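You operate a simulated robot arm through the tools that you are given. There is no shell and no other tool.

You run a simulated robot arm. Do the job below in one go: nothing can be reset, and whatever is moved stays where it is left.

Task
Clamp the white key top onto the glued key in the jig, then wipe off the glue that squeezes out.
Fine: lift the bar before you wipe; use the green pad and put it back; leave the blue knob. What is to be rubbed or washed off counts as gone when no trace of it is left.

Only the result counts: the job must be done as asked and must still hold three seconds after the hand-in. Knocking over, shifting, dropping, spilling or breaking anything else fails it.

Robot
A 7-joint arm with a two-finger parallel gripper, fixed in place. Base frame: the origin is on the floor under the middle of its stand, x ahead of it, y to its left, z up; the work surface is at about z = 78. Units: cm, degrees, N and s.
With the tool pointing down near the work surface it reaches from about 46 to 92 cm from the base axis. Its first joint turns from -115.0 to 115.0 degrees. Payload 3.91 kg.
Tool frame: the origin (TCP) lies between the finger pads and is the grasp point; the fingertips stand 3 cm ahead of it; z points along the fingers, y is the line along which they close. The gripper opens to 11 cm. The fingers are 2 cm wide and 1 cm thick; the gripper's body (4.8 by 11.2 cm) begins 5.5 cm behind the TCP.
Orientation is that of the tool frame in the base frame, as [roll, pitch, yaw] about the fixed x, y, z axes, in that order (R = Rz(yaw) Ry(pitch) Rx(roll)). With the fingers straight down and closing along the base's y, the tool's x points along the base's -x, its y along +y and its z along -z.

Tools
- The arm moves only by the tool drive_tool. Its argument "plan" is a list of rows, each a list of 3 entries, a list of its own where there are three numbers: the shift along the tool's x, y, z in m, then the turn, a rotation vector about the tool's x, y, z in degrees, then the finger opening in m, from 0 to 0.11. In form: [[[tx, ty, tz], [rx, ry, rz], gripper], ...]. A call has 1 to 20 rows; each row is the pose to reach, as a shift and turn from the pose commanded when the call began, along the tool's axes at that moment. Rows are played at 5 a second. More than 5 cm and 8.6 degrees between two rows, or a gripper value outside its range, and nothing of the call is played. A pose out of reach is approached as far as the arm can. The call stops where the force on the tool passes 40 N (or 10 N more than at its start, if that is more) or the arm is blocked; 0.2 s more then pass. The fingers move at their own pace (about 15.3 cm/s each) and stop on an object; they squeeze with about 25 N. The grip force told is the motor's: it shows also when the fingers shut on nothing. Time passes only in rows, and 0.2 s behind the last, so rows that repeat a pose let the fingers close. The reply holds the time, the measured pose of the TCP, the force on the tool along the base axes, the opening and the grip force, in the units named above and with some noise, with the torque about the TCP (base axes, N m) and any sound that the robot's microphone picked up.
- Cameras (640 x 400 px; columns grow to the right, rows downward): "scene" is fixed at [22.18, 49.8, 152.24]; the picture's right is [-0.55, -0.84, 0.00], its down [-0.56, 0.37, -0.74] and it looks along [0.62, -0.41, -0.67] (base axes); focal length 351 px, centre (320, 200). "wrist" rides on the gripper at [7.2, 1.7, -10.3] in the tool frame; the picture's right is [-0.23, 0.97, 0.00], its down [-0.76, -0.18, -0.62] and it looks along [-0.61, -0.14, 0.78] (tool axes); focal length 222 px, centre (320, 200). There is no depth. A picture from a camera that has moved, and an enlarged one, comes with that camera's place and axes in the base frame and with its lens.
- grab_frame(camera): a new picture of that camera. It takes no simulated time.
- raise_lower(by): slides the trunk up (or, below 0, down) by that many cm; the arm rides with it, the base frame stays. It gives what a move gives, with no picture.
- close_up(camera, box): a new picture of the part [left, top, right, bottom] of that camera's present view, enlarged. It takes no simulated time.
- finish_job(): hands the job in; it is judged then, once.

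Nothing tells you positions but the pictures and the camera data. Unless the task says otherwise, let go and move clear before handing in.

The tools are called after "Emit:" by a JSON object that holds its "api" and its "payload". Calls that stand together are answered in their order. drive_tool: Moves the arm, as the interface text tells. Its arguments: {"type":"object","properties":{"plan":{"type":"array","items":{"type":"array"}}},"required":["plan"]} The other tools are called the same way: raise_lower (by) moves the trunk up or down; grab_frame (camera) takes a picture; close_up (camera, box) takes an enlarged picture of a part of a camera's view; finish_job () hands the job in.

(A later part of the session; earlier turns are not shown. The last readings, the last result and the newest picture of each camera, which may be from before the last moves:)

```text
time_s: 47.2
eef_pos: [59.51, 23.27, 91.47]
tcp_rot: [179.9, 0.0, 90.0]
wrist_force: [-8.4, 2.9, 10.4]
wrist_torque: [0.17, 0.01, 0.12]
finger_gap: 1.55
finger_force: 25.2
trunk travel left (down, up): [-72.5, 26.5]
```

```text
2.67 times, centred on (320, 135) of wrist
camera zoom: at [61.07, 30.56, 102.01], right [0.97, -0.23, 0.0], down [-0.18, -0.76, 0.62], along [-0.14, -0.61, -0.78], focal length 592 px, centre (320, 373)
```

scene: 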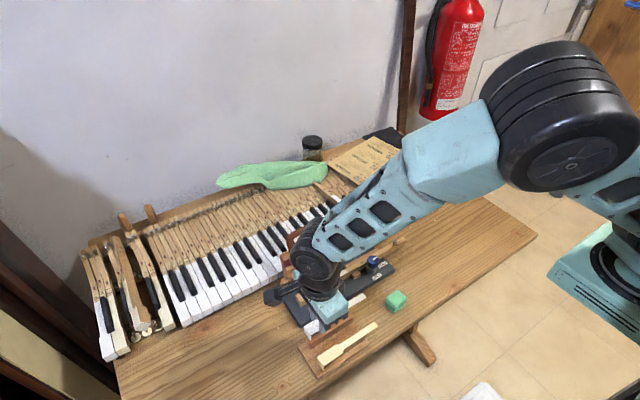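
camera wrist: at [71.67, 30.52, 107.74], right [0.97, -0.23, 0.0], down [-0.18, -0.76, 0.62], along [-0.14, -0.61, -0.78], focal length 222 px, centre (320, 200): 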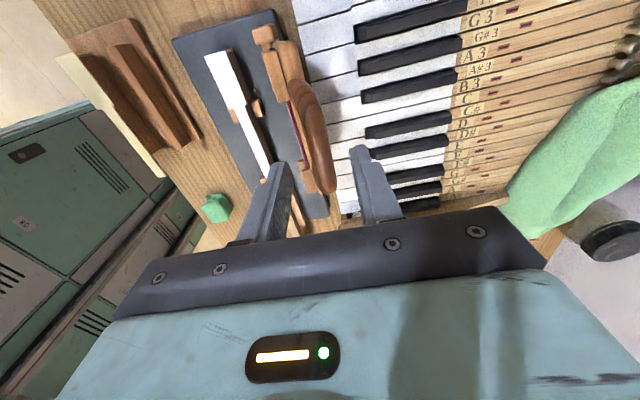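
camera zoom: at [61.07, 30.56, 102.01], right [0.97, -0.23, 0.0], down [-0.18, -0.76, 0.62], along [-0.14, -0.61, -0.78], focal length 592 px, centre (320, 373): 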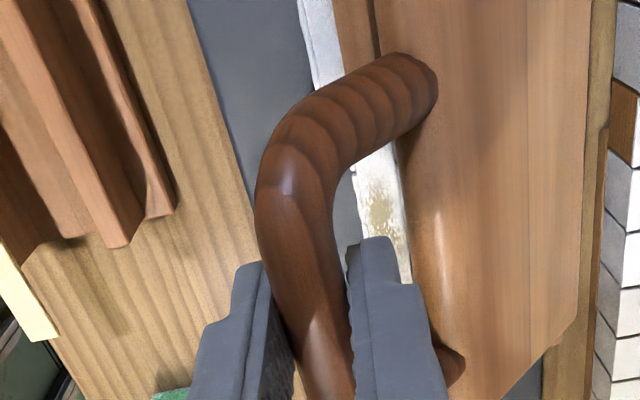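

Glue has come out along the side edges, with a smeared film on top. I'll continue raising the bar with a slightly larger radius, since the force shows I'm pushing toward the hinge.

Emit:
{"api": "drive_tool", "payload": {"plan": [[[0, 0.003, -0.0045], [0, 0, 0], 0.01], [[0, 0.00676, -0.0078], [0, 0, 0], 0.01], [[0, 0.0108, -0.0102], [0, 0, 0], 0.01], [[0, 0.01496, -0.0123], [0, 0, 0], 0.01], [[0, 0.0192, -0.0146], [0, 0, 0], 0.01], [[0, 0.02359, -0.01679], [0, 0, 0], 0.01], [[0, 0.028, -0.0188], [0, 0, 0], 0.01], [[0, 0.03257, -0.02052], [0, 0, 0], 0.01], [[0, 0.0372, -0.0221], [0, 0, 0], 0.01], [[0, 0.04185, -0.02344], [0, 0, 0], 0.01], [[0, 0.0466, -0.0246], [0, 0, 0], 0.01], [[0, 0.05135, -0.02555], [0, 0, 0], 0.01], [[0, 0.0561, -0.0263], [0, 0, 0], 0.01], [[0, 0.06099, -0.02682], [0, 0, 0], 0.01], [[0, 0.0658, -0.0271], [0, 0, 0], 0.01], [[0, 0.07071, -0.02724], [0, 0, 0], 0.01], [[0, 0.0756, -0.0271], [0, 0, 0], 0.01], [[0, 0.08043, -0.02682], [0, 0, 0], 0.01], [[0, 0.09007, -0.02555], [0, 0, 0], 0.01], [[0, 0.09007, -0.02555], [0, 0, 0], 0.01]]}}

Emit:
{"api": "close_up", "payload": {"camera": "scene", "box": [250, 190, 410, 290]}}

Emit:
{"api": "close_up", "payload": {"camera": "wrist", "box": [200, 60, 440, 210]}}

```text
time_s: 51.4
eef_pos: [68.55, 23.27, 94.12]
tcp_rot: [179.7, 0.1, 90.1]
wrist_force: [-0.1, -1.0, 0.5]
wrist_torque: [0.1, 0.02, -0.09]
finger_gap: 1.58
finger_force: 25.0
trunk travel left (down, up): [-72.5, 26.5]
```

```text
4.00 times, centred on (330, 240) of scene
camera zoom: at [22.18, 49.8, 152.24], right [-0.55, -0.84, 0.0], down [-0.56, 0.37, -0.74], along [0.62, -0.41, -0.67], focal length 1404 px, centre (280, 40)
```

zoom: 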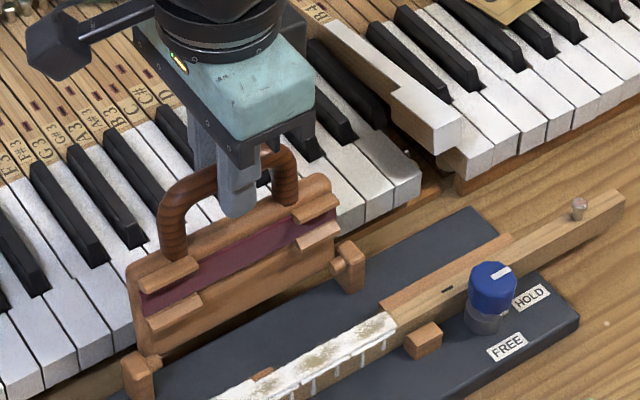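

```text
2.67 times, centred on (320, 135) of wrist
camera zoom: at [70.12, 30.53, 104.54], right [0.97, -0.23, 0.0], down [-0.18, -0.76, 0.62], along [-0.14, -0.61, -0.78], focal length 592 px, centre (320, 373)
```

zoom: 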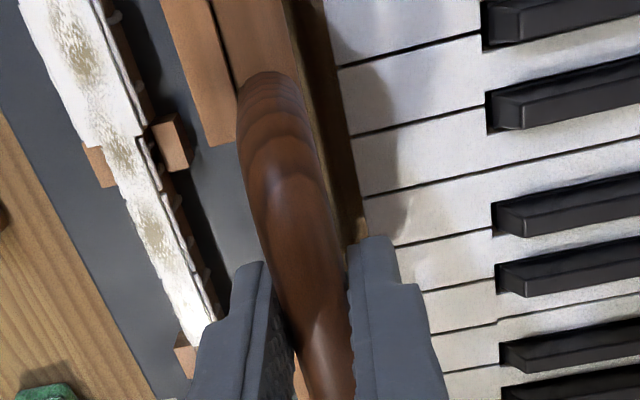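

Nearly back. The last 9° goes to its resting position.

Emit:
{"api": "drive_tool", "payload": {"plan": [[[0, 0.0048, 0.001], [0, 0, 0], 0.01], [[0, 0.0095, 0.00211], [0, 0, 0], 0.01], [[0, 0.0125, 0.003], [0, 0, 0], 0.01], [[0, 0.015, 0.0038], [0, 0, 0], 0.01], [[0, 0.0166, 0.0043], [0, 0, 0], 0.01], [[0, 0.0166, 0.0043], [0, 0, 0], 0.01]]}}

Emit:
{"api": "close_up", "payload": {"camera": "scene", "box": [250, 190, 410, 290]}}

```text
time_s: 52.8
eef_pos: [70.08, 23.22, 93.8]
tcp_rot: [179.9, 0.1, 90.0]
wrist_force: [-4.1, -3.4, 3.3]
wrist_torque: [-0.04, 0.1, -0.11]
finger_gap: 1.53
finger_force: 24.5
trunk travel left (down, up): [-72.5, 26.5]
```

```text
4.00 times, centred on (330, 240) of scene
camera zoom: at [22.18, 49.8, 152.24], right [-0.55, -0.84, 0.0], down [-0.56, 0.37, -0.74], along [0.62, -0.41, -0.67], focal length 1404 px, centre (280, 40)
```

zoom: 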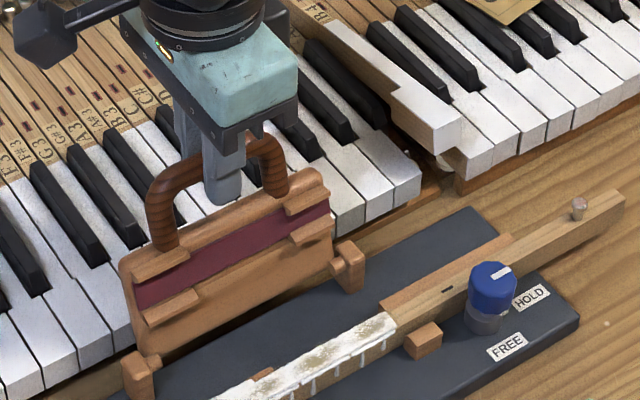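

The bar is at its stop. Releasing the handle and rising.

Emit:
{"api": "drive_tool", "payload": {"plan": [[[0, 0, 0], [0, 0, 0], 0.025], [[0, 0, 0], [0, 0, 0], 0.04], [[0, 0, 0], [0, 0, 0], 0.04], [[0, 0, -0.02], [0, 0, 0], 0.04], [[0, 0, -0.05], [0, 0, 0], 0.04], [[0, 0, -0.09], [0, 0, 0], 0.04], [[0, -0.03, -0.11], [0, 0, 0], 0.04], [[0.01, -0.07, -0.11], [0, 0, 0], 0.04], [[0.02, -0.1, -0.11], [0, 0, 0], 0.04], [[0.02, -0.1, -0.11], [0, 0, 0], 0.04]]}}

Emit:
{"api": "grab_frame", "payload": {"camera": "wrist"}}

Emit:
{"api": "close_up", "payload": {"camera": "scene", "box": [260, 200, 420, 300]}}

Emit:
{"api": "close_up", "payload": {"camera": "scene", "box": [280, 260, 360, 310]}}

Emit:
{"api": "close_up", "payload": {"camera": "wrist", "box": [260, 80, 420, 180]}}

```text
time_s: 55.0
eef_pos: [60.11, 25.21, 104.7]
tcp_rot: [179.9, 0.1, 90.0]
wrist_force: [0.0, 0.2, -0.2]
wrist_torque: [0.01, -0.01, 0.0]
finger_gap: 4.01
finger_force: 0.1
trunk travel left (down, up): [-72.5, 26.5]
```

```text
taken
camera wrist: at [61.63, 32.56, 115.11], right [0.97, -0.23, 0.0], down [-0.18, -0.76, 0.62], along [-0.14, -0.61, -0.78], focal length 222 px, centre (320, 200)
```

wrist: 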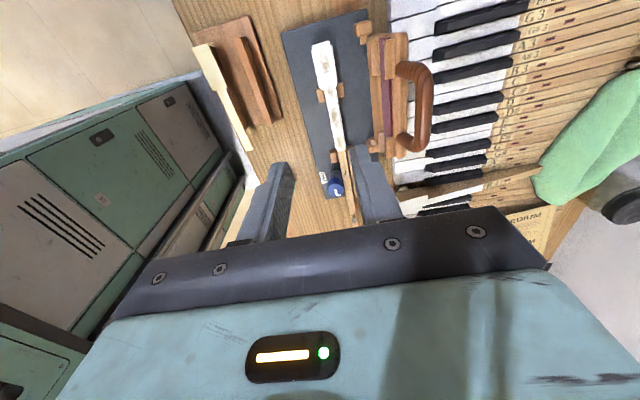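

```text
4.00 times, centred on (340, 250) of scene
camera zoom: at [22.18, 49.8, 152.24], right [-0.55, -0.84, 0.0], down [-0.56, 0.37, -0.74], along [0.62, -0.41, -0.67], focal length 1404 px, centre (240, 0)
```

zoom: 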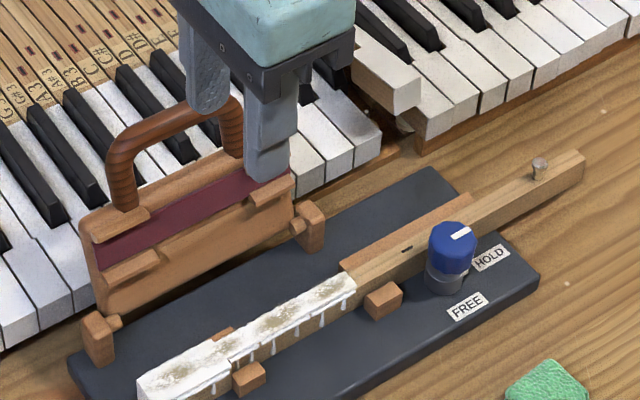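

```text
8.00 times, centred on (320, 285) of scene
camera zoom: at [22.18, 49.8, 152.24], right [-0.55, -0.84, 0.0], down [-0.56, 0.37, -0.74], along [0.62, -0.41, -0.67], focal length 2808 px, centre (320, -480)
```

zoom: 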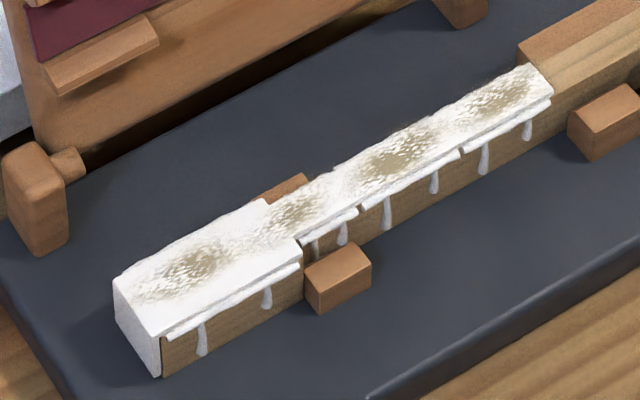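

```text
4.00 times, centred on (340, 130) of wrist
camera zoom: at [61.63, 32.56, 115.11], right [0.97, -0.23, 0.0], down [-0.18, -0.76, 0.62], along [-0.14, -0.61, -0.78], focal length 888 px, centre (240, 480)
```

zoom: 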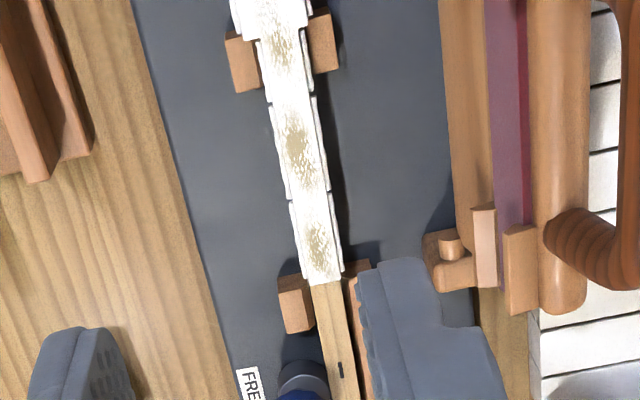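

The bar rests back and the glue is visible: a film on top plus beads and drips along both long sides. Now I'll examine the green pad closely, noting its exact place so I can return it.

Emit:
{"api": "close_up", "payload": {"camera": "scene", "box": [372, 280, 420, 310]}}

Emit:
{"api": "drive_tool", "payload": {"plan": [[[-0.02, -0.02, 0.02], [0, 0, 0], 0.06], [[-0.05, -0.045, 0.04], [0, 0, 0], 0.08], [[-0.08, -0.07, 0.06], [0, 0, 0], 0.09], [[-0.11, -0.09, 0.08], [0, 0, 0], 0.09], [[-0.13, -0.105, 0.1], [0, 0, 0], 0.09], [[-0.13, -0.105, 0.1], [0, 0, 0], 0.09]]}}

Emit:
{"api": "grab_frame", "payload": {"camera": "wrist"}}

Emit:
{"api": "grab_frame", "payload": {"camera": "scene"}}

```text
13.33 times, centred on (396, 295) of scene
camera zoom: at [22.18, 49.8, 152.24], right [-0.55, -0.84, 0.0], down [-0.56, 0.37, -0.74], along [0.62, -0.41, -0.67], focal length 4680 px, centre (-693, -1067)
```

zoom: 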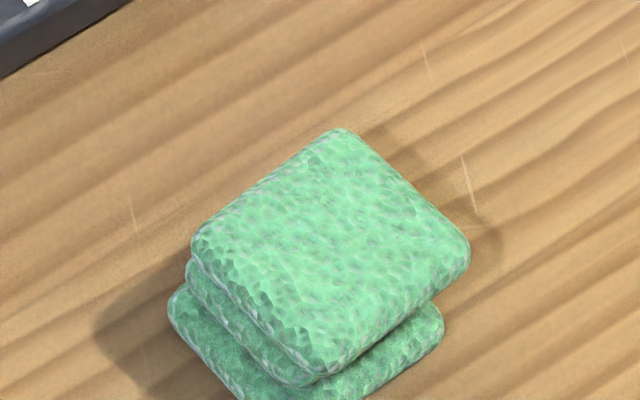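

```text
time_s: 56.4
eef_pos: [49.62, 12.22, 94.62]
tcp_rot: [179.9, 0.1, 90.0]
wrist_force: [0.5, 0.4, 0.8]
wrist_torque: [-0.02, 0.0, -0.01]
finger_gap: 9.01
finger_force: 0.1
trunk travel left (down, up): [-72.5, 26.5]
```

```text
taken
camera wrist: at [51.23, 19.5, 104.99], right [0.97, -0.23, 0.0], down [-0.18, -0.76, 0.62], along [-0.14, -0.61, -0.78], focal length 222 px, centre (320, 200)
```

wrist: 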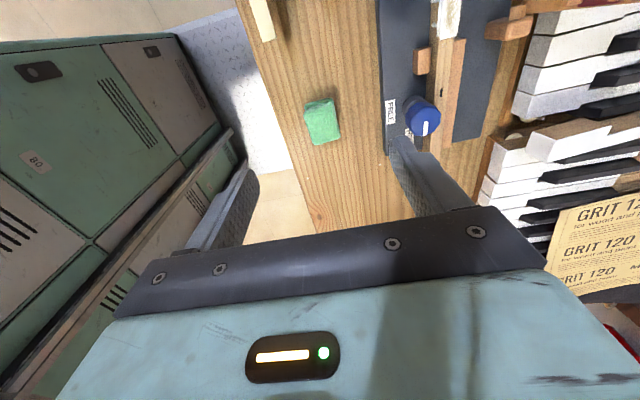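

```text
taken
```

scene: 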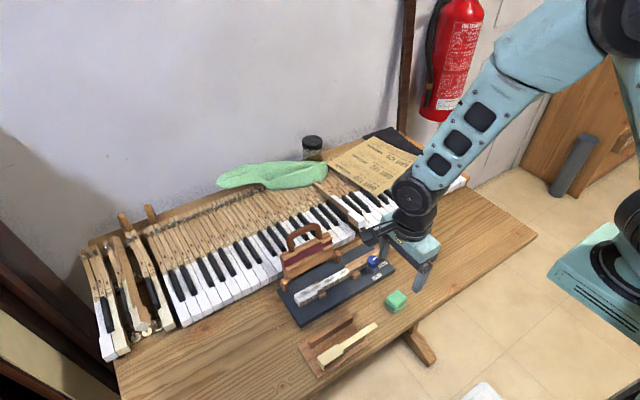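

Emit:
{"api": "close_up", "payload": {"camera": "wrist", "box": [280, 90, 360, 150]}}

Emit:
{"api": "close_up", "payload": {"camera": "scene", "box": [376, 284, 416, 316]}}

```text
6.67 times, centred on (320, 120) of wrist
camera zoom: at [51.23, 19.5, 104.99], right [0.97, -0.23, 0.0], down [-0.18, -0.76, 0.62], along [-0.14, -0.61, -0.78], focal length 1481 px, centre (320, 733)
```

zoom: 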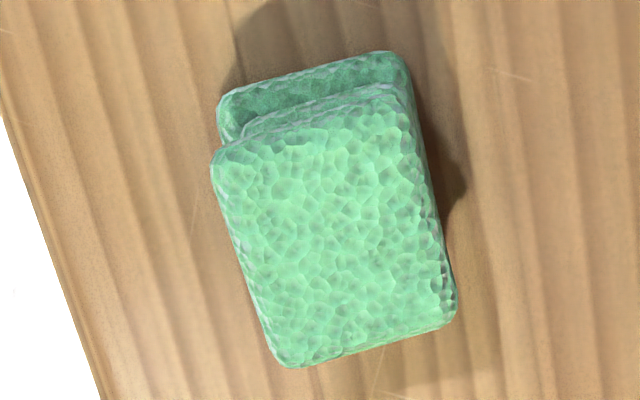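

```text
12.50 times, centred on (396, 300) of scene
camera zoom: at [22.18, 49.8, 152.24], right [-0.55, -0.84, 0.0], down [-0.56, 0.37, -0.74], along [0.62, -0.41, -0.67], focal length 4388 px, centre (-630, -1050)
```

zoom: 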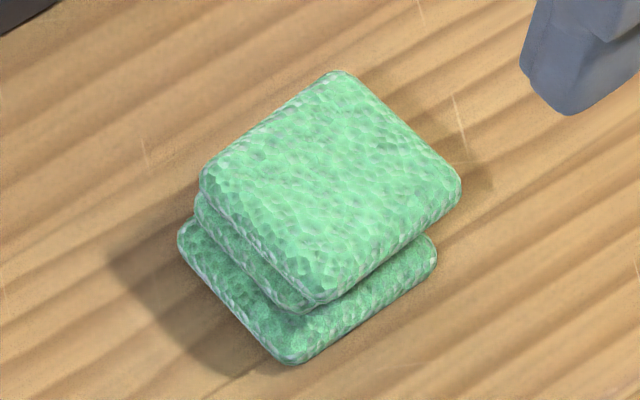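

The pad sits at about (49.5, 10.6), is 3.3 × 3.7 cm with its top at z≈80.4, and is turned about 4° CCW. I'll grip it across its y faces so the x faces stay free to wipe the key's sides. First I'll turn the tool to yaw ≈184 above it.

Emit:
{"api": "drive_tool", "payload": {"plan": [[[-0.002, 0, 0.0], [0, 0, -8.2], 0.09], [[-0.004, 0, 0.0], [0, 0, -16.4], 0.09], [[-0.006, 0, 0.0], [0, 0, -24.6], 0.09], [[-0.008, 0, 0.005], [0, 0, -32.8], 0.09], [[-0.01, 0, 0.01], [0, 0, -41.0], 0.09], [[-0.012, 0, 0.015], [0, 0, -49.2], 0.08], [[-0.014, 0, 0.02], [0, 0, -57.4], 0.07], [[-0.016, 0, 0.025], [0, 0, -65.6], 0.065], [[-0.0166, 0, 0.03], [0, 0, -73.8], 0.065], [[-0.0166, 0, 0.035], [0, 0, -82.0], 0.065], [[-0.0166, 0, 0.04], [0, 0, -90.0], 0.065], [[-0.0166, 0, 0.04], [0, 0, -93.8], 0.065], [[-0.0166, 0, 0.04], [0, 0, -93.8], 0.065]]}}

Emit:
{"api": "grab_frame", "payload": {"camera": "wrist"}}

Emit:
{"api": "close_up", "payload": {"camera": "wrist", "box": [240, 90, 400, 190]}}

Emit:
{"api": "close_up", "payload": {"camera": "scene", "box": [360, 250, 456, 310]}}

```text
time_s: 59.2
eef_pos: [49.56, 10.68, 90.67]
tcp_rot: [-179.9, 0.1, -176.1]
wrist_force: [-0.4, 0.1, -0.1]
wrist_torque: [-0.03, 0.05, 0.03]
finger_gap: 6.5
finger_force: 0.0
trunk travel left (down, up): [-72.5, 26.5]
```

```text
taken
camera wrist: at [42.18, 11.86, 101.05], right [0.16, 0.99, 0.0], down [0.77, -0.12, 0.62], along [0.62, -0.1, -0.78], focal length 222 px, centre (320, 200)
```

wrist: 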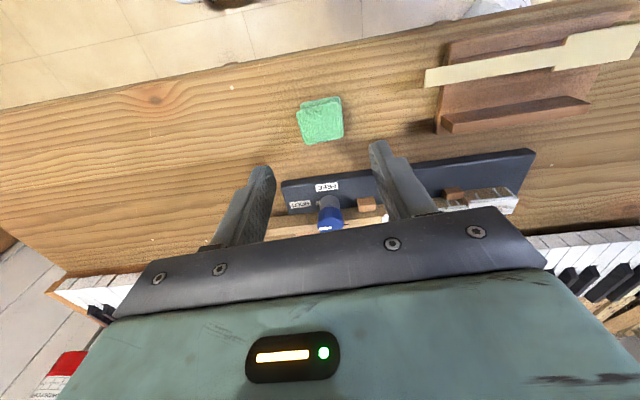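

```text
4.00 times, centred on (320, 140) of wrist
camera zoom: at [42.18, 11.86, 101.05], right [0.16, 0.99, 0.0], down [0.77, -0.12, 0.62], along [0.62, -0.1, -0.78], focal length 888 px, centre (320, 440)
```

zoom: 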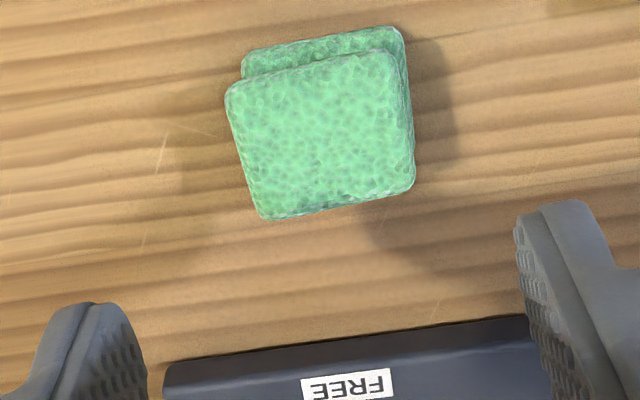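

```text
6.67 times, centred on (408, 280) of scene
camera zoom: at [22.18, 49.8, 152.24], right [-0.55, -0.84, 0.0], down [-0.56, 0.37, -0.74], along [0.62, -0.41, -0.67], focal length 2340 px, centre (-267, -333)
```

zoom: 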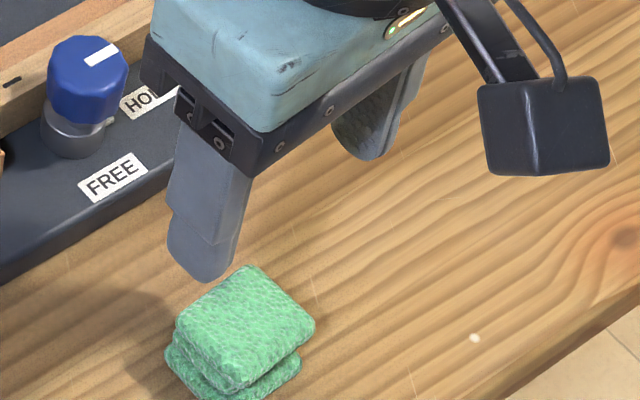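

The gripper is centred over the pad and aligned to it. Descending and gripping its upper part, leaving about 1.5 cm of sponge below the fingertips.

Emit:
{"api": "drive_tool", "payload": {"plan": [[[0, 0, 0.02], [0, 0, 0], 0.065], [[0, 0, 0.04], [0, 0, 0], 0.065], [[0, 0, 0.06], [0, 0, 0], 0.06], [[0, 0, 0.075], [0, 0, 0], 0.06], [[0, 0, 0.0825], [0, 0, 0], 0.06], [[0, 0, 0.0825], [0, 0, 0], 0.06]]}}

Emit:
{"api": "close_up", "payload": {"camera": "wrist", "box": [240, 110, 400, 210]}}

Emit:
{"api": "close_up", "payload": {"camera": "scene", "box": [360, 265, 424, 305]}}

```text
time_s: 60.6
eef_pos: [49.6, 10.57, 82.41]
tcp_rot: [-180.0, 0.1, -176.2]
wrist_force: [-0.6, -0.1, 0.3]
wrist_torque: [-0.05, 0.0, 0.01]
finger_gap: 6.01
finger_force: 0.0
trunk travel left (down, up): [-72.5, 26.5]
```

```text
4.00 times, centred on (320, 160) of wrist
camera zoom: at [42.22, 11.85, 92.81], right [0.16, 0.99, 0.0], down [0.77, -0.13, 0.62], along [0.62, -0.1, -0.78], focal length 888 px, centre (320, 360)
```

zoom: 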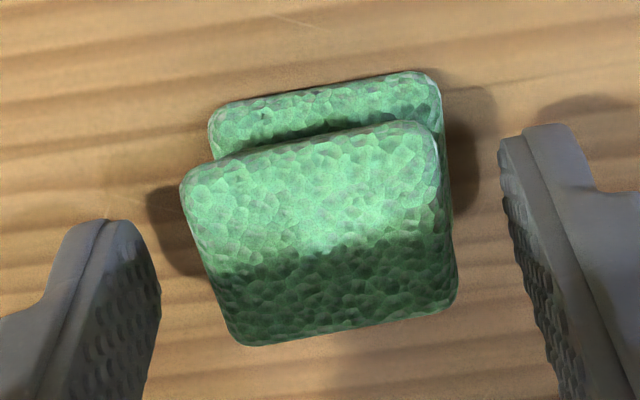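

```text
10.00 times, centred on (392, 285) of scene
camera zoom: at [22.18, 49.8, 152.24], right [-0.55, -0.84, 0.0], down [-0.56, 0.37, -0.74], along [0.62, -0.41, -0.67], focal length 3510 px, centre (-400, -650)
```

zoom: 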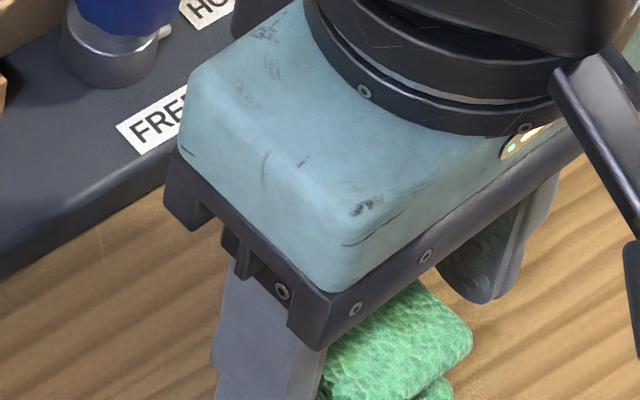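

Clear on both sides. Closing on the pad now.

Emit:
{"api": "drive_tool", "payload": {"plan": [[[0, 0, 0], [0, 0, 0], 0.045], [[0, 0, 0], [0, 0, 0], 0.035], [[0, 0, 0], [0, 0, 0], 0.02], [[0, 0, 0], [0, 0, 0], 0.02], [[0, 0, 0], [0, 0, 0], 0.02]]}}

Emit:
{"api": "close_up", "payload": {"camera": "wrist", "box": [240, 110, 400, 210]}}

Emit:
{"api": "drive_tool", "payload": {"plan": [[[0, 0, -0.005], [0, 0, 0], 0.02], [[0, 0, -0.02], [0, 0, 0], 0.02], [[0, 0, -0.05], [0, 0, 0], 0.02], [[0, 0, -0.08], [0, 0, 0], 0.02], [[0, 0, -0.08], [0, 0, 0], 0.02]]}}

Emit:
{"api": "grab_frame", "payload": {"camera": "wrist"}}

Emit:
{"api": "close_up", "payload": {"camera": "scene", "box": [340, 230, 436, 290]}}

```text
time_s: 61.8
eef_pos: [49.59, 10.61, 82.41]
tcp_rot: [-179.9, 0.1, -176.2]
wrist_force: [-0.3, -0.1, 1.6]
wrist_torque: [-0.01, -0.01, -0.01]
finger_gap: 3.86
finger_force: 24.8
trunk travel left (down, up): [-72.5, 26.5]
```

```text
4.00 times, centred on (320, 160) of wrist
camera zoom: at [42.21, 11.84, 92.82], right [0.16, 0.99, 0.0], down [0.77, -0.13, 0.62], along [0.62, -0.1, -0.78], focal length 888 px, centre (320, 360)
```

zoom: 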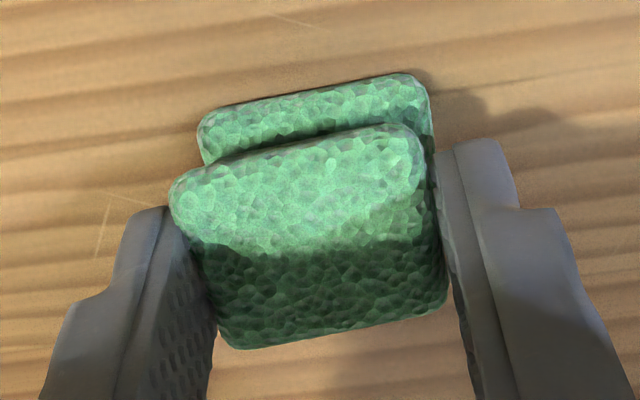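

```text
time_s: 63.0
eef_pos: [49.65, 10.64, 90.41]
tcp_rot: [-179.9, 0.1, -176.2]
wrist_force: [0.6, -0.4, -0.7]
wrist_torque: [0.0, -0.02, -0.05]
finger_gap: 3.86
finger_force: 25.1
trunk travel left (down, up): [-72.5, 26.5]
```

```text
taken
camera wrist: at [42.15, 11.81, 100.79], right [0.16, 0.99, 0.0], down [0.77, -0.13, 0.62], along [0.62, -0.1, -0.78], focal length 222 px, centre (320, 200)
```

wrist: 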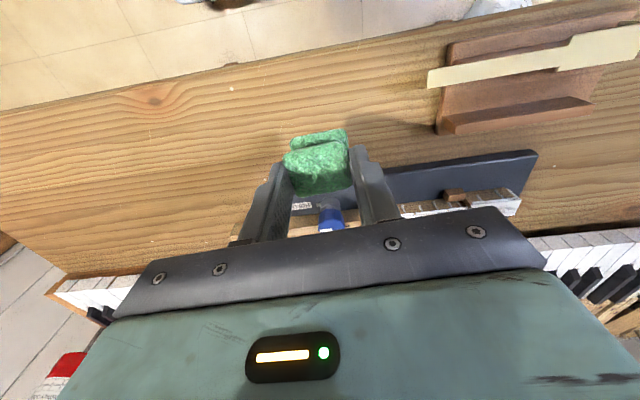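

```text
6.67 times, centred on (388, 260) of scene
camera zoom: at [22.18, 49.8, 152.24], right [-0.55, -0.84, 0.0], down [-0.56, 0.37, -0.74], along [0.62, -0.41, -0.67], focal length 2340 px, centre (-133, -200)
```

zoom: 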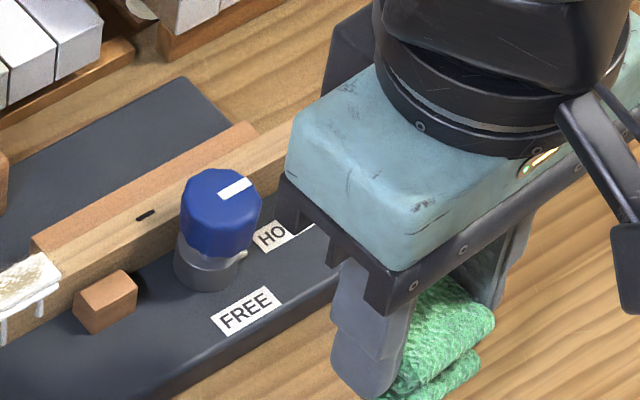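

The pad is held firmly. I'll carry it above the tail end of the key top and square it to the key (yaw 180).

Emit:
{"api": "drive_tool", "payload": {"plan": [[[-0.02, 0.01, -0.01], [0, 0, 1], 0.02], [[-0.045, 0.023, -0.01], [0, 0, 2], 0.02], [[-0.07, 0.035, -0.01], [0, 0, 3], 0.02], [[-0.1, 0.05, -0.01], [0, 0, 3.8], 0.02], [[-0.1229, 0.062, 0.0], [0, 0, 3.8], 0.02], [[-0.1229, 0.062, 0.0], [0, 0, 3.8], 0.02]]}}

Emit:
{"api": "grab_frame", "payload": {"camera": "wrist"}}

Emit:
{"api": "close_up", "payload": {"camera": "scene", "box": [270, 220, 398, 300]}}

Emit:
{"api": "close_up", "payload": {"camera": "wrist", "box": [240, 100, 480, 250]}}

```text
time_s: 64.4
eef_pos: [61.41, 17.75, 90.43]
tcp_rot: [-179.9, 0.1, -180.0]
wrist_force: [-0.1, -0.1, -0.7]
wrist_torque: [0.01, 0.02, -0.01]
finger_gap: 3.83
finger_force: 24.8
trunk travel left (down, up): [-72.5, 26.5]
```

```text
taken
camera wrist: at [54.15, 19.4, 100.77], right [0.23, 0.97, 0.0], down [0.76, -0.18, 0.62], along [0.61, -0.14, -0.78], focal length 222 px, centre (320, 200)
```

wrist: 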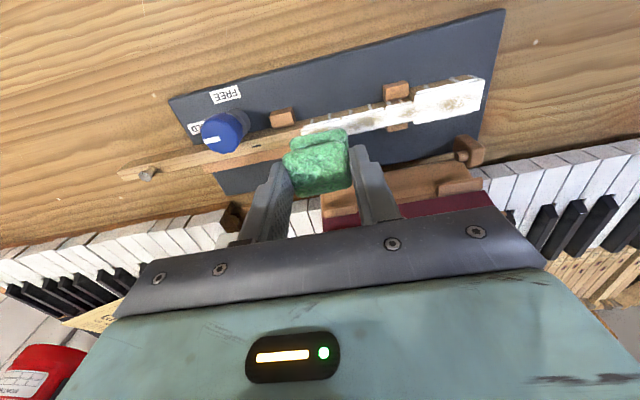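

```text
5.00 times, centred on (334, 260) of scene
camera zoom: at [22.18, 49.8, 152.24], right [-0.55, -0.84, 0.0], down [-0.56, 0.37, -0.74], along [0.62, -0.41, -0.67], focal length 1755 px, centre (250, -100)
```

zoom: 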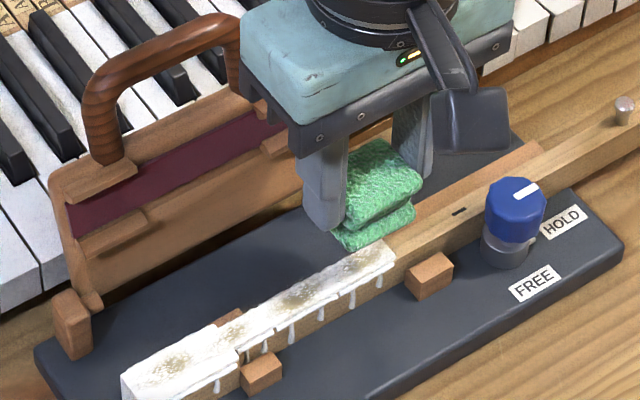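

```text
2.67 times, centred on (360, 175) of wrist
camera zoom: at [54.15, 19.4, 100.77], right [0.23, 0.97, 0.0], down [0.76, -0.18, 0.62], along [0.61, -0.14, -0.78], focal length 592 px, centre (213, 267)
```

zoom: 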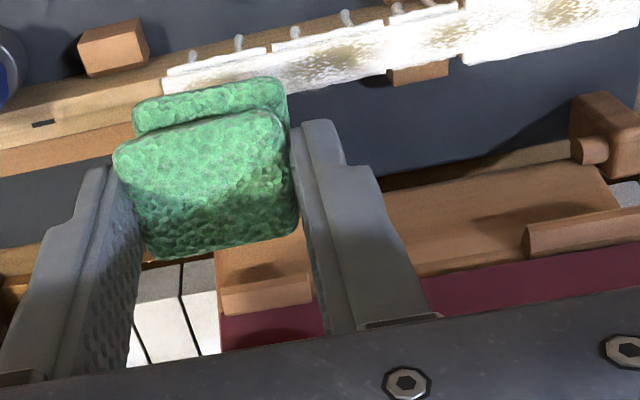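

Centred over the tail. Lowering to contact in small steps.

Emit:
{"api": "drive_tool", "payload": {"plan": [[[0, 0, 0.01], [0, 0, 0], 0.02], [[0, 0, 0.02], [0, 0, 0], 0.02], [[0, 0, 0.03], [0, 0, 0], 0.02], [[0, 0, 0.034], [0, 0, 0], 0.02], [[0, 0, 0.037], [0, 0, 0], 0.02], [[0, 0, 0.039], [0, 0, 0], 0.02], [[0, 0, 0.039], [0, 0, 0], 0.02]]}}

Emit:
{"api": "close_up", "payload": {"camera": "scene", "box": [300, 230, 396, 290]}}

```text
time_s: 66.0
eef_pos: [61.58, 17.61, 86.66]
tcp_rot: [-180.0, 0.2, -179.9]
wrist_force: [-0.9, -1.2, 13.8]
wrist_torque: [0.0, 0.05, -0.04]
finger_gap: 3.84
finger_force: 24.9
trunk travel left (down, up): [-72.5, 26.5]
```

```text
6.67 times, centred on (348, 260) of scene
camera zoom: at [22.18, 49.8, 152.24], right [-0.55, -0.84, 0.0], down [-0.56, 0.37, -0.74], along [0.62, -0.41, -0.67], focal length 2340 px, centre (133, -200)
```

zoom: 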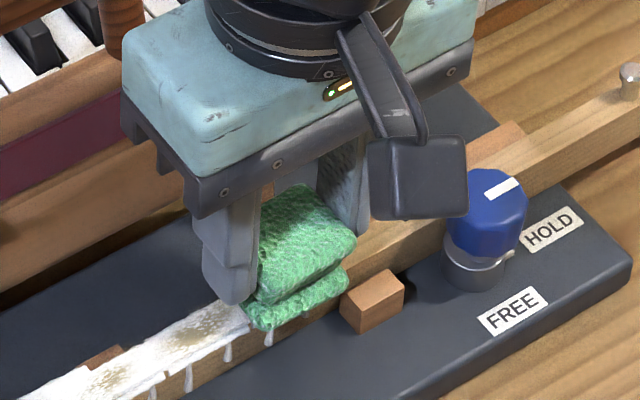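

Contact at about 14 N. I'll wipe only in the −y direction, where the lip blocks the key top from moving, starting at the head end with a lighter press.

Emit:
{"api": "drive_tool", "payload": {"plan": [[[0, 0, -0.02], [0, 0, 0], 0.02], [[0, 0.04, -0.03], [0, 0, 0], 0.02], [[0, 0.08, -0.03], [0, 0, 0], 0.02], [[0, 0.113, -0.03], [0, 0, 0], 0.02], [[0, 0.113, -0.015], [0, 0, 0], 0.02], [[0, 0.113, -0.005], [0, 0, 0], 0.02], [[0, 0.113, -0.0007], [0, 0, 0], 0.02], [[0, 0.113, -0.0007], [0, 0, 0], 0.02], [[0, 0.103, -0.0007], [0, 0, 0], 0.02], [[0, 0.093, -0.0007], [0, 0, 0], 0.02], [[0, 0.083, -0.0007], [0, 0, 0], 0.02], [[0, 0.083, -0.0007], [0, 0, 0], 0.02]]}}

Emit:
{"api": "close_up", "payload": {"camera": "scene", "box": [270, 250, 366, 310]}}

Emit:
{"api": "close_up", "payload": {"camera": "wrist", "box": [200, 80, 440, 230]}}

```text
time_s: 68.6
eef_pos: [61.42, 26.03, 86.76]
tcp_rot: [-180.0, 0.1, 179.9]
wrist_force: [-0.7, 6.1, 10.5]
wrist_torque: [0.23, 0.01, 0.04]
finger_gap: 3.85
finger_force: 25.0
trunk travel left (down, up): [-72.5, 26.5]
```

```text
6.67 times, centred on (318, 280) of scene
camera zoom: at [22.18, 49.8, 152.24], right [-0.55, -0.84, 0.0], down [-0.56, 0.37, -0.74], along [0.62, -0.41, -0.67], focal length 2340 px, centre (333, -333)
```

zoom: 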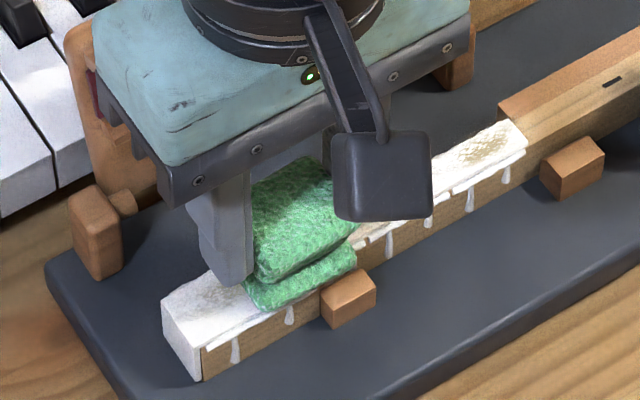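

```text
2.67 times, centred on (320, 155) of wrist
camera zoom: at [54.11, 27.67, 97.06], right [0.23, 0.97, 0.0], down [0.76, -0.18, 0.62], along [0.61, -0.14, -0.78], focal length 592 px, centre (320, 320)
```

zoom: 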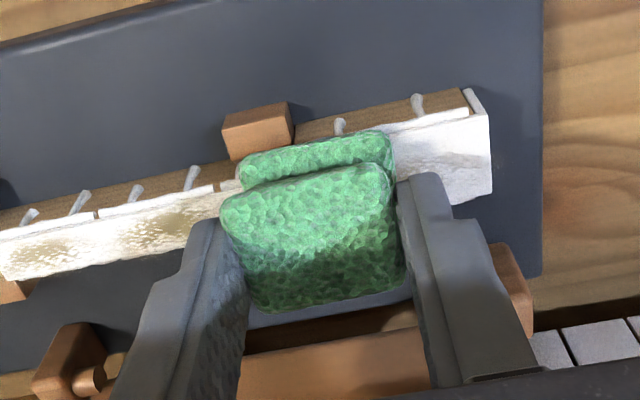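

The pad wipes with moderate friction (10 N down, 6 N drag) and the film looks lighter where it passed. Continuing the stroke to the tail.

Emit:
{"api": "drive_tool", "payload": {"plan": [[[0, -0.01, 0], [0, 0, 0], 0.02], [[0, -0.02, 0], [0, 0, 0], 0.02], [[0, -0.03, 0], [0, 0, 0], 0.02], [[0, -0.04, 0], [0, 0, 0], 0.02], [[0, -0.05, 0], [0, 0, 0], 0.02], [[0, -0.06, 0], [0, 0, 0], 0.02], [[0, -0.07, 0], [0, 0, 0], 0.02], [[0, -0.08, 0], [0, 0, 0], 0.02], [[0, -0.09, 0], [0, 0, 0], 0.02], [[0, -0.1, 0], [0, 0, 0], 0.02], [[0, -0.1, -0.02], [0, 0, 0], 0.02], [[0, -0.1, -0.05], [0, 0, 0], 0.02], [[0.03, -0.1, -0.06], [0, 0, 0], 0.02], [[0.06, -0.1, -0.06], [0, 0, 0], 0.02], [[0.06, -0.1, -0.06], [0, 0, 0], 0.02]]}}

Emit:
{"api": "close_up", "payload": {"camera": "scene", "box": [280, 255, 360, 305]}}

Emit:
{"api": "grab_frame", "payload": {"camera": "wrist"}}

```text
time_s: 71.8
eef_pos: [55.34, 15.86, 92.61]
tcp_rot: [-179.9, 0.1, 180.0]
wrist_force: [-0.6, 0.0, -0.2]
wrist_torque: [0.04, -0.04, -0.02]
finger_gap: 3.85
finger_force: 25.4
trunk travel left (down, up): [-72.5, 26.5]
```

```text
8.00 times, centred on (320, 280) of scene
camera zoom: at [22.18, 49.8, 152.24], right [-0.55, -0.84, 0.0], down [-0.56, 0.37, -0.74], along [0.62, -0.41, -0.67], focal length 2808 px, centre (320, -440)
```

zoom: 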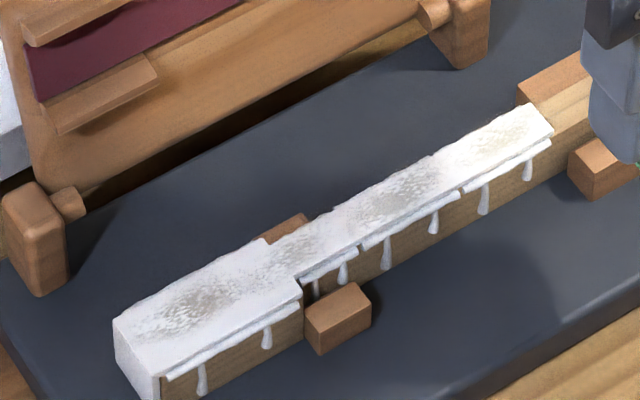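

```text
taken
camera wrist: at [48.08, 17.64, 103.02], right [0.23, 0.97, 0.0], down [0.76, -0.18, 0.62], along [0.61, -0.14, -0.78], focal length 222 px, centre (320, 200)
```

wrist: 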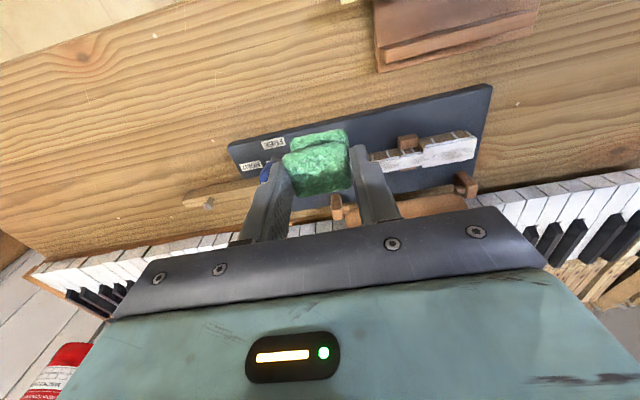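

One pass thinned the film on top; the beads on the sides remain. I'll do another −y pass and then a +y return, and check that the key top stays put.

Emit:
{"api": "drive_tool", "payload": {"plan": [[[-0.03, 0.03, 0], [0, 0, 0], 0.02], [[-0.06, 0.07, 0], [0, 0, 0], 0.02], [[-0.06, 0.105, 0], [0, 0, 0], 0.02], [[-0.06, 0.13, 0.03], [0, 0, 0], 0.02], [[-0.06, 0.13, 0.053], [0, 0, 0], 0.02], [[-0.06, 0.13, 0.06], [0, 0, 0], 0.02], [[-0.06, 0.115, 0.06], [0, 0, 0], 0.02], [[-0.06, 0.1, 0.06], [0, 0, 0], 0.02], [[-0.06, 0.085, 0.06], [0, 0, 0], 0.02], [[-0.06, 0.07, 0.06], [0, 0, 0], 0.02], [[-0.06, 0.055, 0.06], [0, 0, 0], 0.02], [[-0.06, 0.04, 0.06], [0, 0, 0], 0.02], [[-0.06, 0.025, 0.06], [0, 0, 0], 0.02], [[-0.06, 0.012, 0.06], [0, 0, 0], 0.02], [[-0.06, 0.003, 0.06], [0, 0, 0], 0.02], [[-0.06, 0.012, 0.06], [0, 0, 0], 0.02], [[-0.06, 0.027, 0.06], [0, 0, 0], 0.02], [[-0.06, 0.042, 0.06], [0, 0, 0], 0.02], [[-0.06, 0.057, 0.06], [0, 0, 0], 0.02], [[-0.06, 0.065, 0.06], [0, 0, 0], 0.02]]}}

Emit:
{"api": "close_up", "payload": {"camera": "scene", "box": [280, 255, 360, 305]}}

Emit:
{"api": "close_up", "payload": {"camera": "wrist", "box": [200, 80, 440, 230]}}

```text
time_s: 76.0
eef_pos: [61.37, 22.42, 86.77]
tcp_rot: [-180.0, 0.1, -179.9]
wrist_force: [0.8, -7.2, 10.9]
wrist_torque: [-0.37, -0.05, 0.04]
finger_gap: 3.83
finger_force: 25.3
trunk travel left (down, up): [-72.5, 26.5]
```

```text
8.00 times, centred on (320, 280) of scene
camera zoom: at [22.18, 49.8, 152.24], right [-0.55, -0.84, 0.0], down [-0.56, 0.37, -0.74], along [0.62, -0.41, -0.67], focal length 2808 px, centre (320, -440)
```

zoom: 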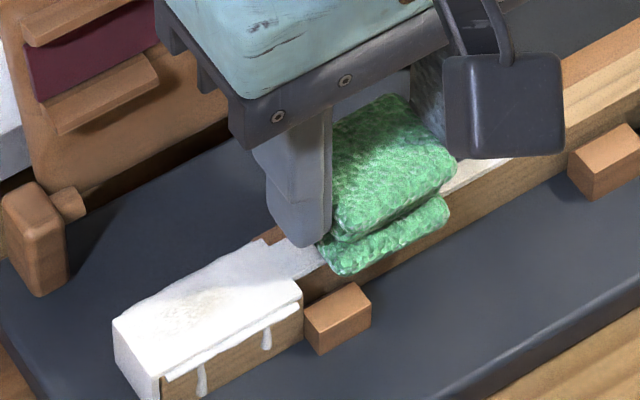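

```text
2.67 times, centred on (320, 155) of wrist
camera zoom: at [54.06, 24.14, 96.99], right [0.23, 0.97, 0.0], down [0.76, -0.18, 0.62], along [0.61, -0.14, -0.78], focal length 592 px, centre (320, 320)
```

zoom: 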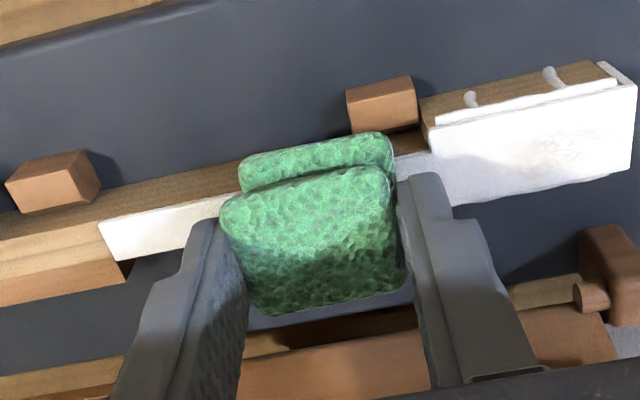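

The tail is already clean on top and near side, and the key top has not moved. The head still has light film and near-side beads, so I'll scrub back and forth over the head.

Emit:
{"api": "drive_tool", "payload": {"plan": [[[0, 0.015, 0], [0, 0, 0], 0.02], [[0, 0.03, 0], [0, 0, 0], 0.02], [[0, 0.045, 0], [0, 0, 0], 0.02], [[0, 0.06, 0], [0, 0, 0], 0.02], [[0, 0.068, 0], [0, 0, 0], 0.02], [[0, 0.055, 0], [0, 0, 0], 0.02], [[0, 0.04, 0], [0, 0, 0], 0.02], [[0, 0.025, 0], [0, 0, 0], 0.02], [[0, 0.015, 0], [0, 0, 0], 0.02], [[0, 0.03, 0], [0, 0, 0], 0.02], [[0, 0.045, 0], [0, 0, 0], 0.02], [[0, 0.06, 0], [0, 0, 0], 0.02], [[0, 0.068, 0], [0, 0, 0], 0.02], [[0, 0.055, 0], [0, 0, 0], 0.02], [[0, 0.04, 0], [0, 0, 0], 0.02], [[0, 0.025, 0], [0, 0, 0], 0.02], [[0, 0.01, 0], [0, 0, 0], 0.02], [[0, -0.005, 0], [0, 0, 0], 0.02], [[0, -0.02, 0], [0, 0, 0], 0.02], [[0, -0.02, 0], [0, 0, 0], 0.02]]}}

Emit:
{"api": "close_up", "payload": {"camera": "scene", "box": [280, 255, 360, 305]}}

Emit:
{"api": "close_up", "payload": {"camera": "wrist", "box": [200, 60, 520, 260]}}

```text
time_s: 80.2
eef_pos: [61.49, 20.44, 86.63]
tcp_rot: [-179.9, 0.1, -180.0]
wrist_force: [-0.4, 0.2, 1.4]
wrist_torque: [0.05, 0.01, 0.02]
finger_gap: 3.85
finger_force: 24.8
trunk travel left (down, up): [-72.5, 26.5]
```

```text
8.00 times, centred on (320, 280) of scene
camera zoom: at [22.18, 49.8, 152.24], right [-0.55, -0.84, 0.0], down [-0.56, 0.37, -0.74], along [0.62, -0.41, -0.67], focal length 2808 px, centre (320, -440)
```

zoom: 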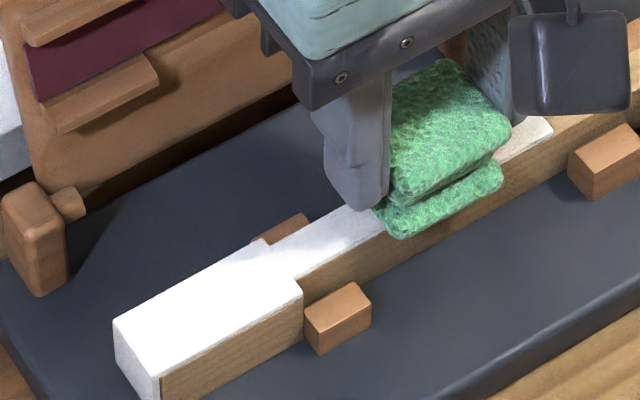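

```text
2.00 times, centred on (360, 160) of wrist
camera zoom: at [54.18, 22.11, 97.01], right [0.23, 0.97, 0.0], down [0.76, -0.18, 0.62], along [0.61, -0.14, -0.78], focal length 444 px, centre (240, 280)
```

zoom: 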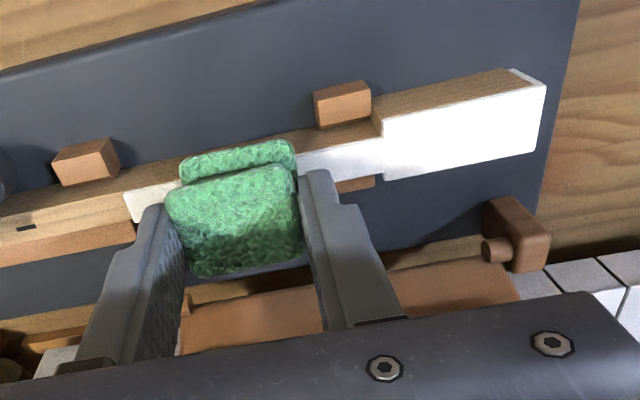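

It looks clean. I'll lift the pad away toward the near side and inspect every face of the key closely.

Emit:
{"api": "drive_tool", "payload": {"plan": [[[0, 0, -0.02], [0, 0, 0], 0.02], [[0, 0, -0.05], [0, 0, 0], 0.02], [[0, 0, -0.09], [0, 0, 0], 0.02], [[0.03, -0.02, -0.12], [0, 0, 0], 0.02], [[0.05, -0.04, -0.14], [0, 0, 0], 0.02], [[0.05, -0.06, -0.16], [0, 0, 0], 0.02], [[0.05, -0.06, -0.16], [0, 0, 0], 0.02]]}}

Emit:
{"api": "grab_frame", "payload": {"camera": "wrist"}}

Emit:
{"api": "close_up", "payload": {"camera": "scene", "box": [280, 265, 328, 305]}}

Emit:
{"api": "close_up", "payload": {"camera": "scene", "box": [310, 250, 366, 285]}}

Emit:
{"api": "close_up", "payload": {"camera": "scene", "box": [270, 220, 350, 270]}}

```text
time_s: 81.8
eef_pos: [56.43, 14.23, 102.52]
tcp_rot: [-179.8, 0.1, 179.8]
wrist_force: [-0.3, 0.1, -0.1]
wrist_torque: [0.01, -0.03, 0.0]
finger_gap: 3.85
finger_force: 25.1
trunk travel left (down, up): [-72.5, 26.5]
```

```text
taken
camera wrist: at [49.08, 16.1, 112.97], right [0.23, 0.97, 0.0], down [0.76, -0.18, 0.62], along [0.61, -0.14, -0.78], focal length 222 px, centre (320, 200)
```

wrist: 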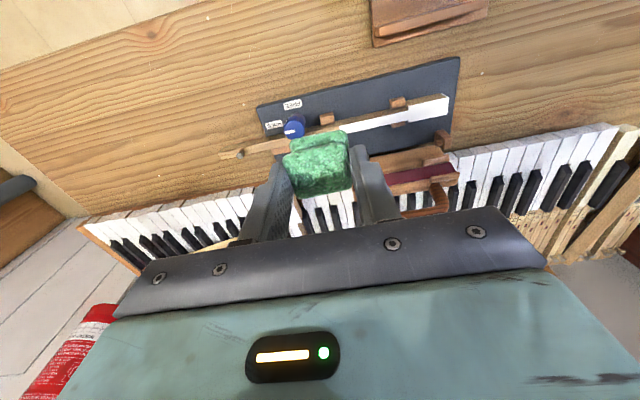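

```text
10.00 times, centred on (304, 285) of scene
camera zoom: at [22.18, 49.8, 152.24], right [-0.55, -0.84, 0.0], down [-0.56, 0.37, -0.74], along [0.62, -0.41, -0.67], focal length 3510 px, centre (480, -650)
```

zoom: 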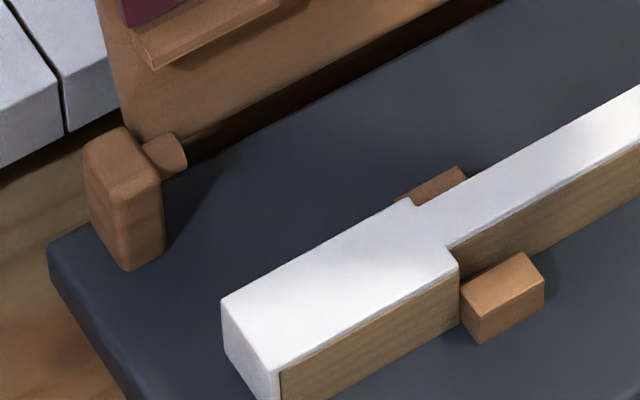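

```text
11.43 times, centred on (338, 268) of scene
camera zoom: at [22.18, 49.8, 152.24], right [-0.55, -0.84, 0.0], down [-0.56, 0.37, -0.74], along [0.62, -0.41, -0.67], focal length 4012 px, centre (114, -571)
```

zoom: 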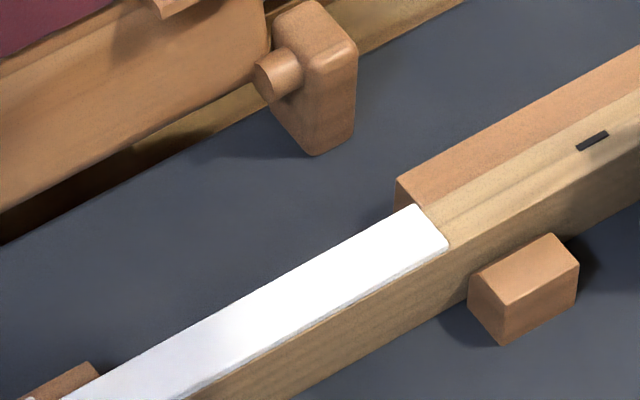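

```text
8.00 times, centred on (310, 245) of scene
camera zoom: at [22.18, 49.8, 152.24], right [-0.55, -0.84, 0.0], down [-0.56, 0.37, -0.74], along [0.62, -0.41, -0.67], focal length 2808 px, centre (400, -160)
```

zoom: 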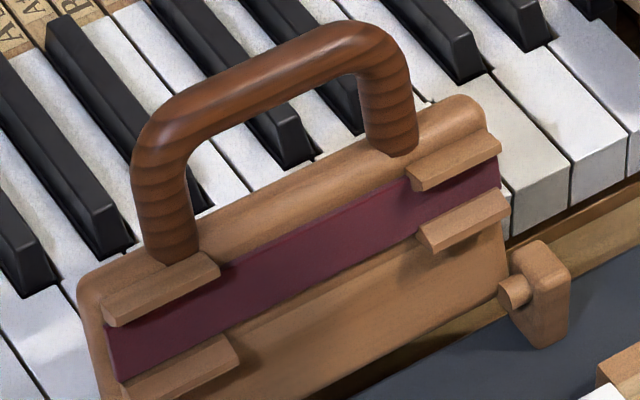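

Top and near side are clean with no trace on the felt. I need to see the far (+x) side of the key, so I'll turn to yaw 90 and look from above the bar side.

Emit:
{"api": "drive_tool", "payload": {"plan": [[[-0.01, 0.015, 0], [0, 0, 8.2], 0.02], [[-0.02, 0.03, 0], [0, 0, 16.4], 0.02], [[-0.03, 0.045, 0], [0, 0, 24.6], 0.02], [[-0.04, 0.06, 0], [0, 0, 32.8], 0.02], [[-0.05, 0.075, 0], [0, 0, 41.0], 0.02], [[-0.06, 0.09, 0], [0, 0, 49.2], 0.02], [[-0.07, 0.1, 0], [0, 0, 57.4], 0.02], [[-0.08, 0.11, 0], [0, 0, 65.6], 0.02], [[-0.09, 0.12, 0], [0, 0, 73.8], 0.02], [[-0.1, 0.13, 0], [0, 0, 82.0], 0.02], [[-0.105, 0.13, 0], [0, 0, 90.0], 0.02], [[-0.105, 0.13, 0], [0, 0, 90.0], 0.02]]}}

Emit:
{"api": "grab_frame", "payload": {"camera": "wrist"}}

Emit:
{"api": "close_up", "payload": {"camera": "wrist", "box": [240, 90, 320, 140]}}

Emit:
{"api": "close_up", "payload": {"camera": "wrist", "box": [240, 130, 320, 180]}}

```text
time_s: 84.4
eef_pos: [66.89, 27.51, 102.62]
tcp_rot: [-180.0, 0.0, 89.8]
wrist_force: [0.1, 0.9, -0.2]
wrist_torque: [0.0, -0.03, -0.01]
finger_gap: 3.85
finger_force: 24.8
trunk travel left (down, up): [-72.5, 26.5]
```

```text
taken
camera wrist: at [68.61, 34.71, 112.99], right [0.97, -0.23, 0.0], down [-0.18, -0.76, 0.62], along [-0.14, -0.61, -0.78], focal length 222 px, centre (320, 200)
```

wrist: 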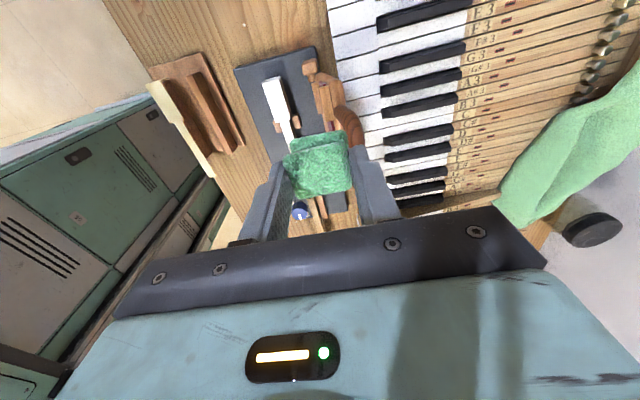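

```text
8.00 times, centred on (280, 115) of wrist
camera zoom: at [68.61, 34.71, 112.99], right [0.97, -0.23, 0.0], down [-0.18, -0.76, 0.62], along [-0.14, -0.61, -0.78], focal length 1777 px, centre (640, 880)
```

zoom: 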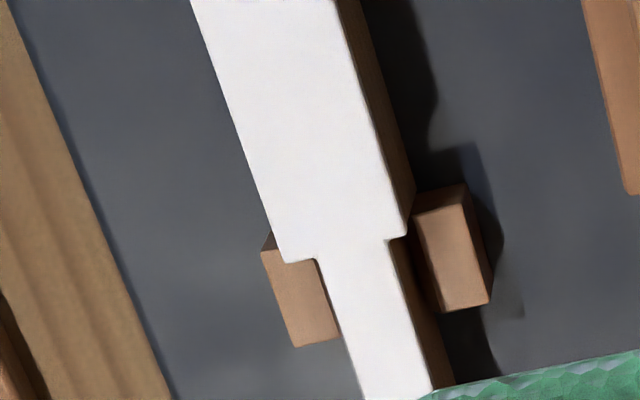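

```text
8.00 times, centred on (280, 155) of wrist
camera zoom: at [68.61, 34.71, 112.99], right [0.97, -0.23, 0.0], down [-0.18, -0.76, 0.62], along [-0.14, -0.61, -0.78], focal length 1777 px, centre (640, 560)
```

zoom: 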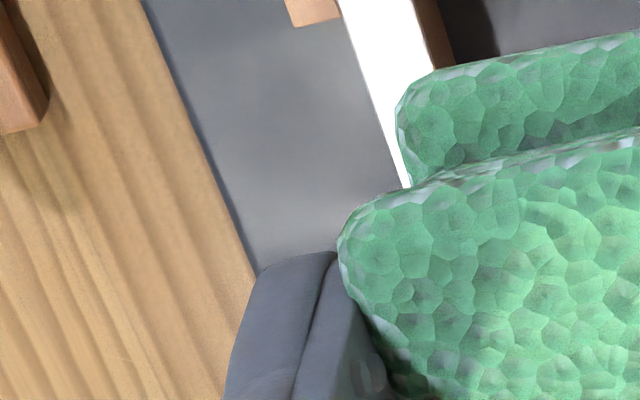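

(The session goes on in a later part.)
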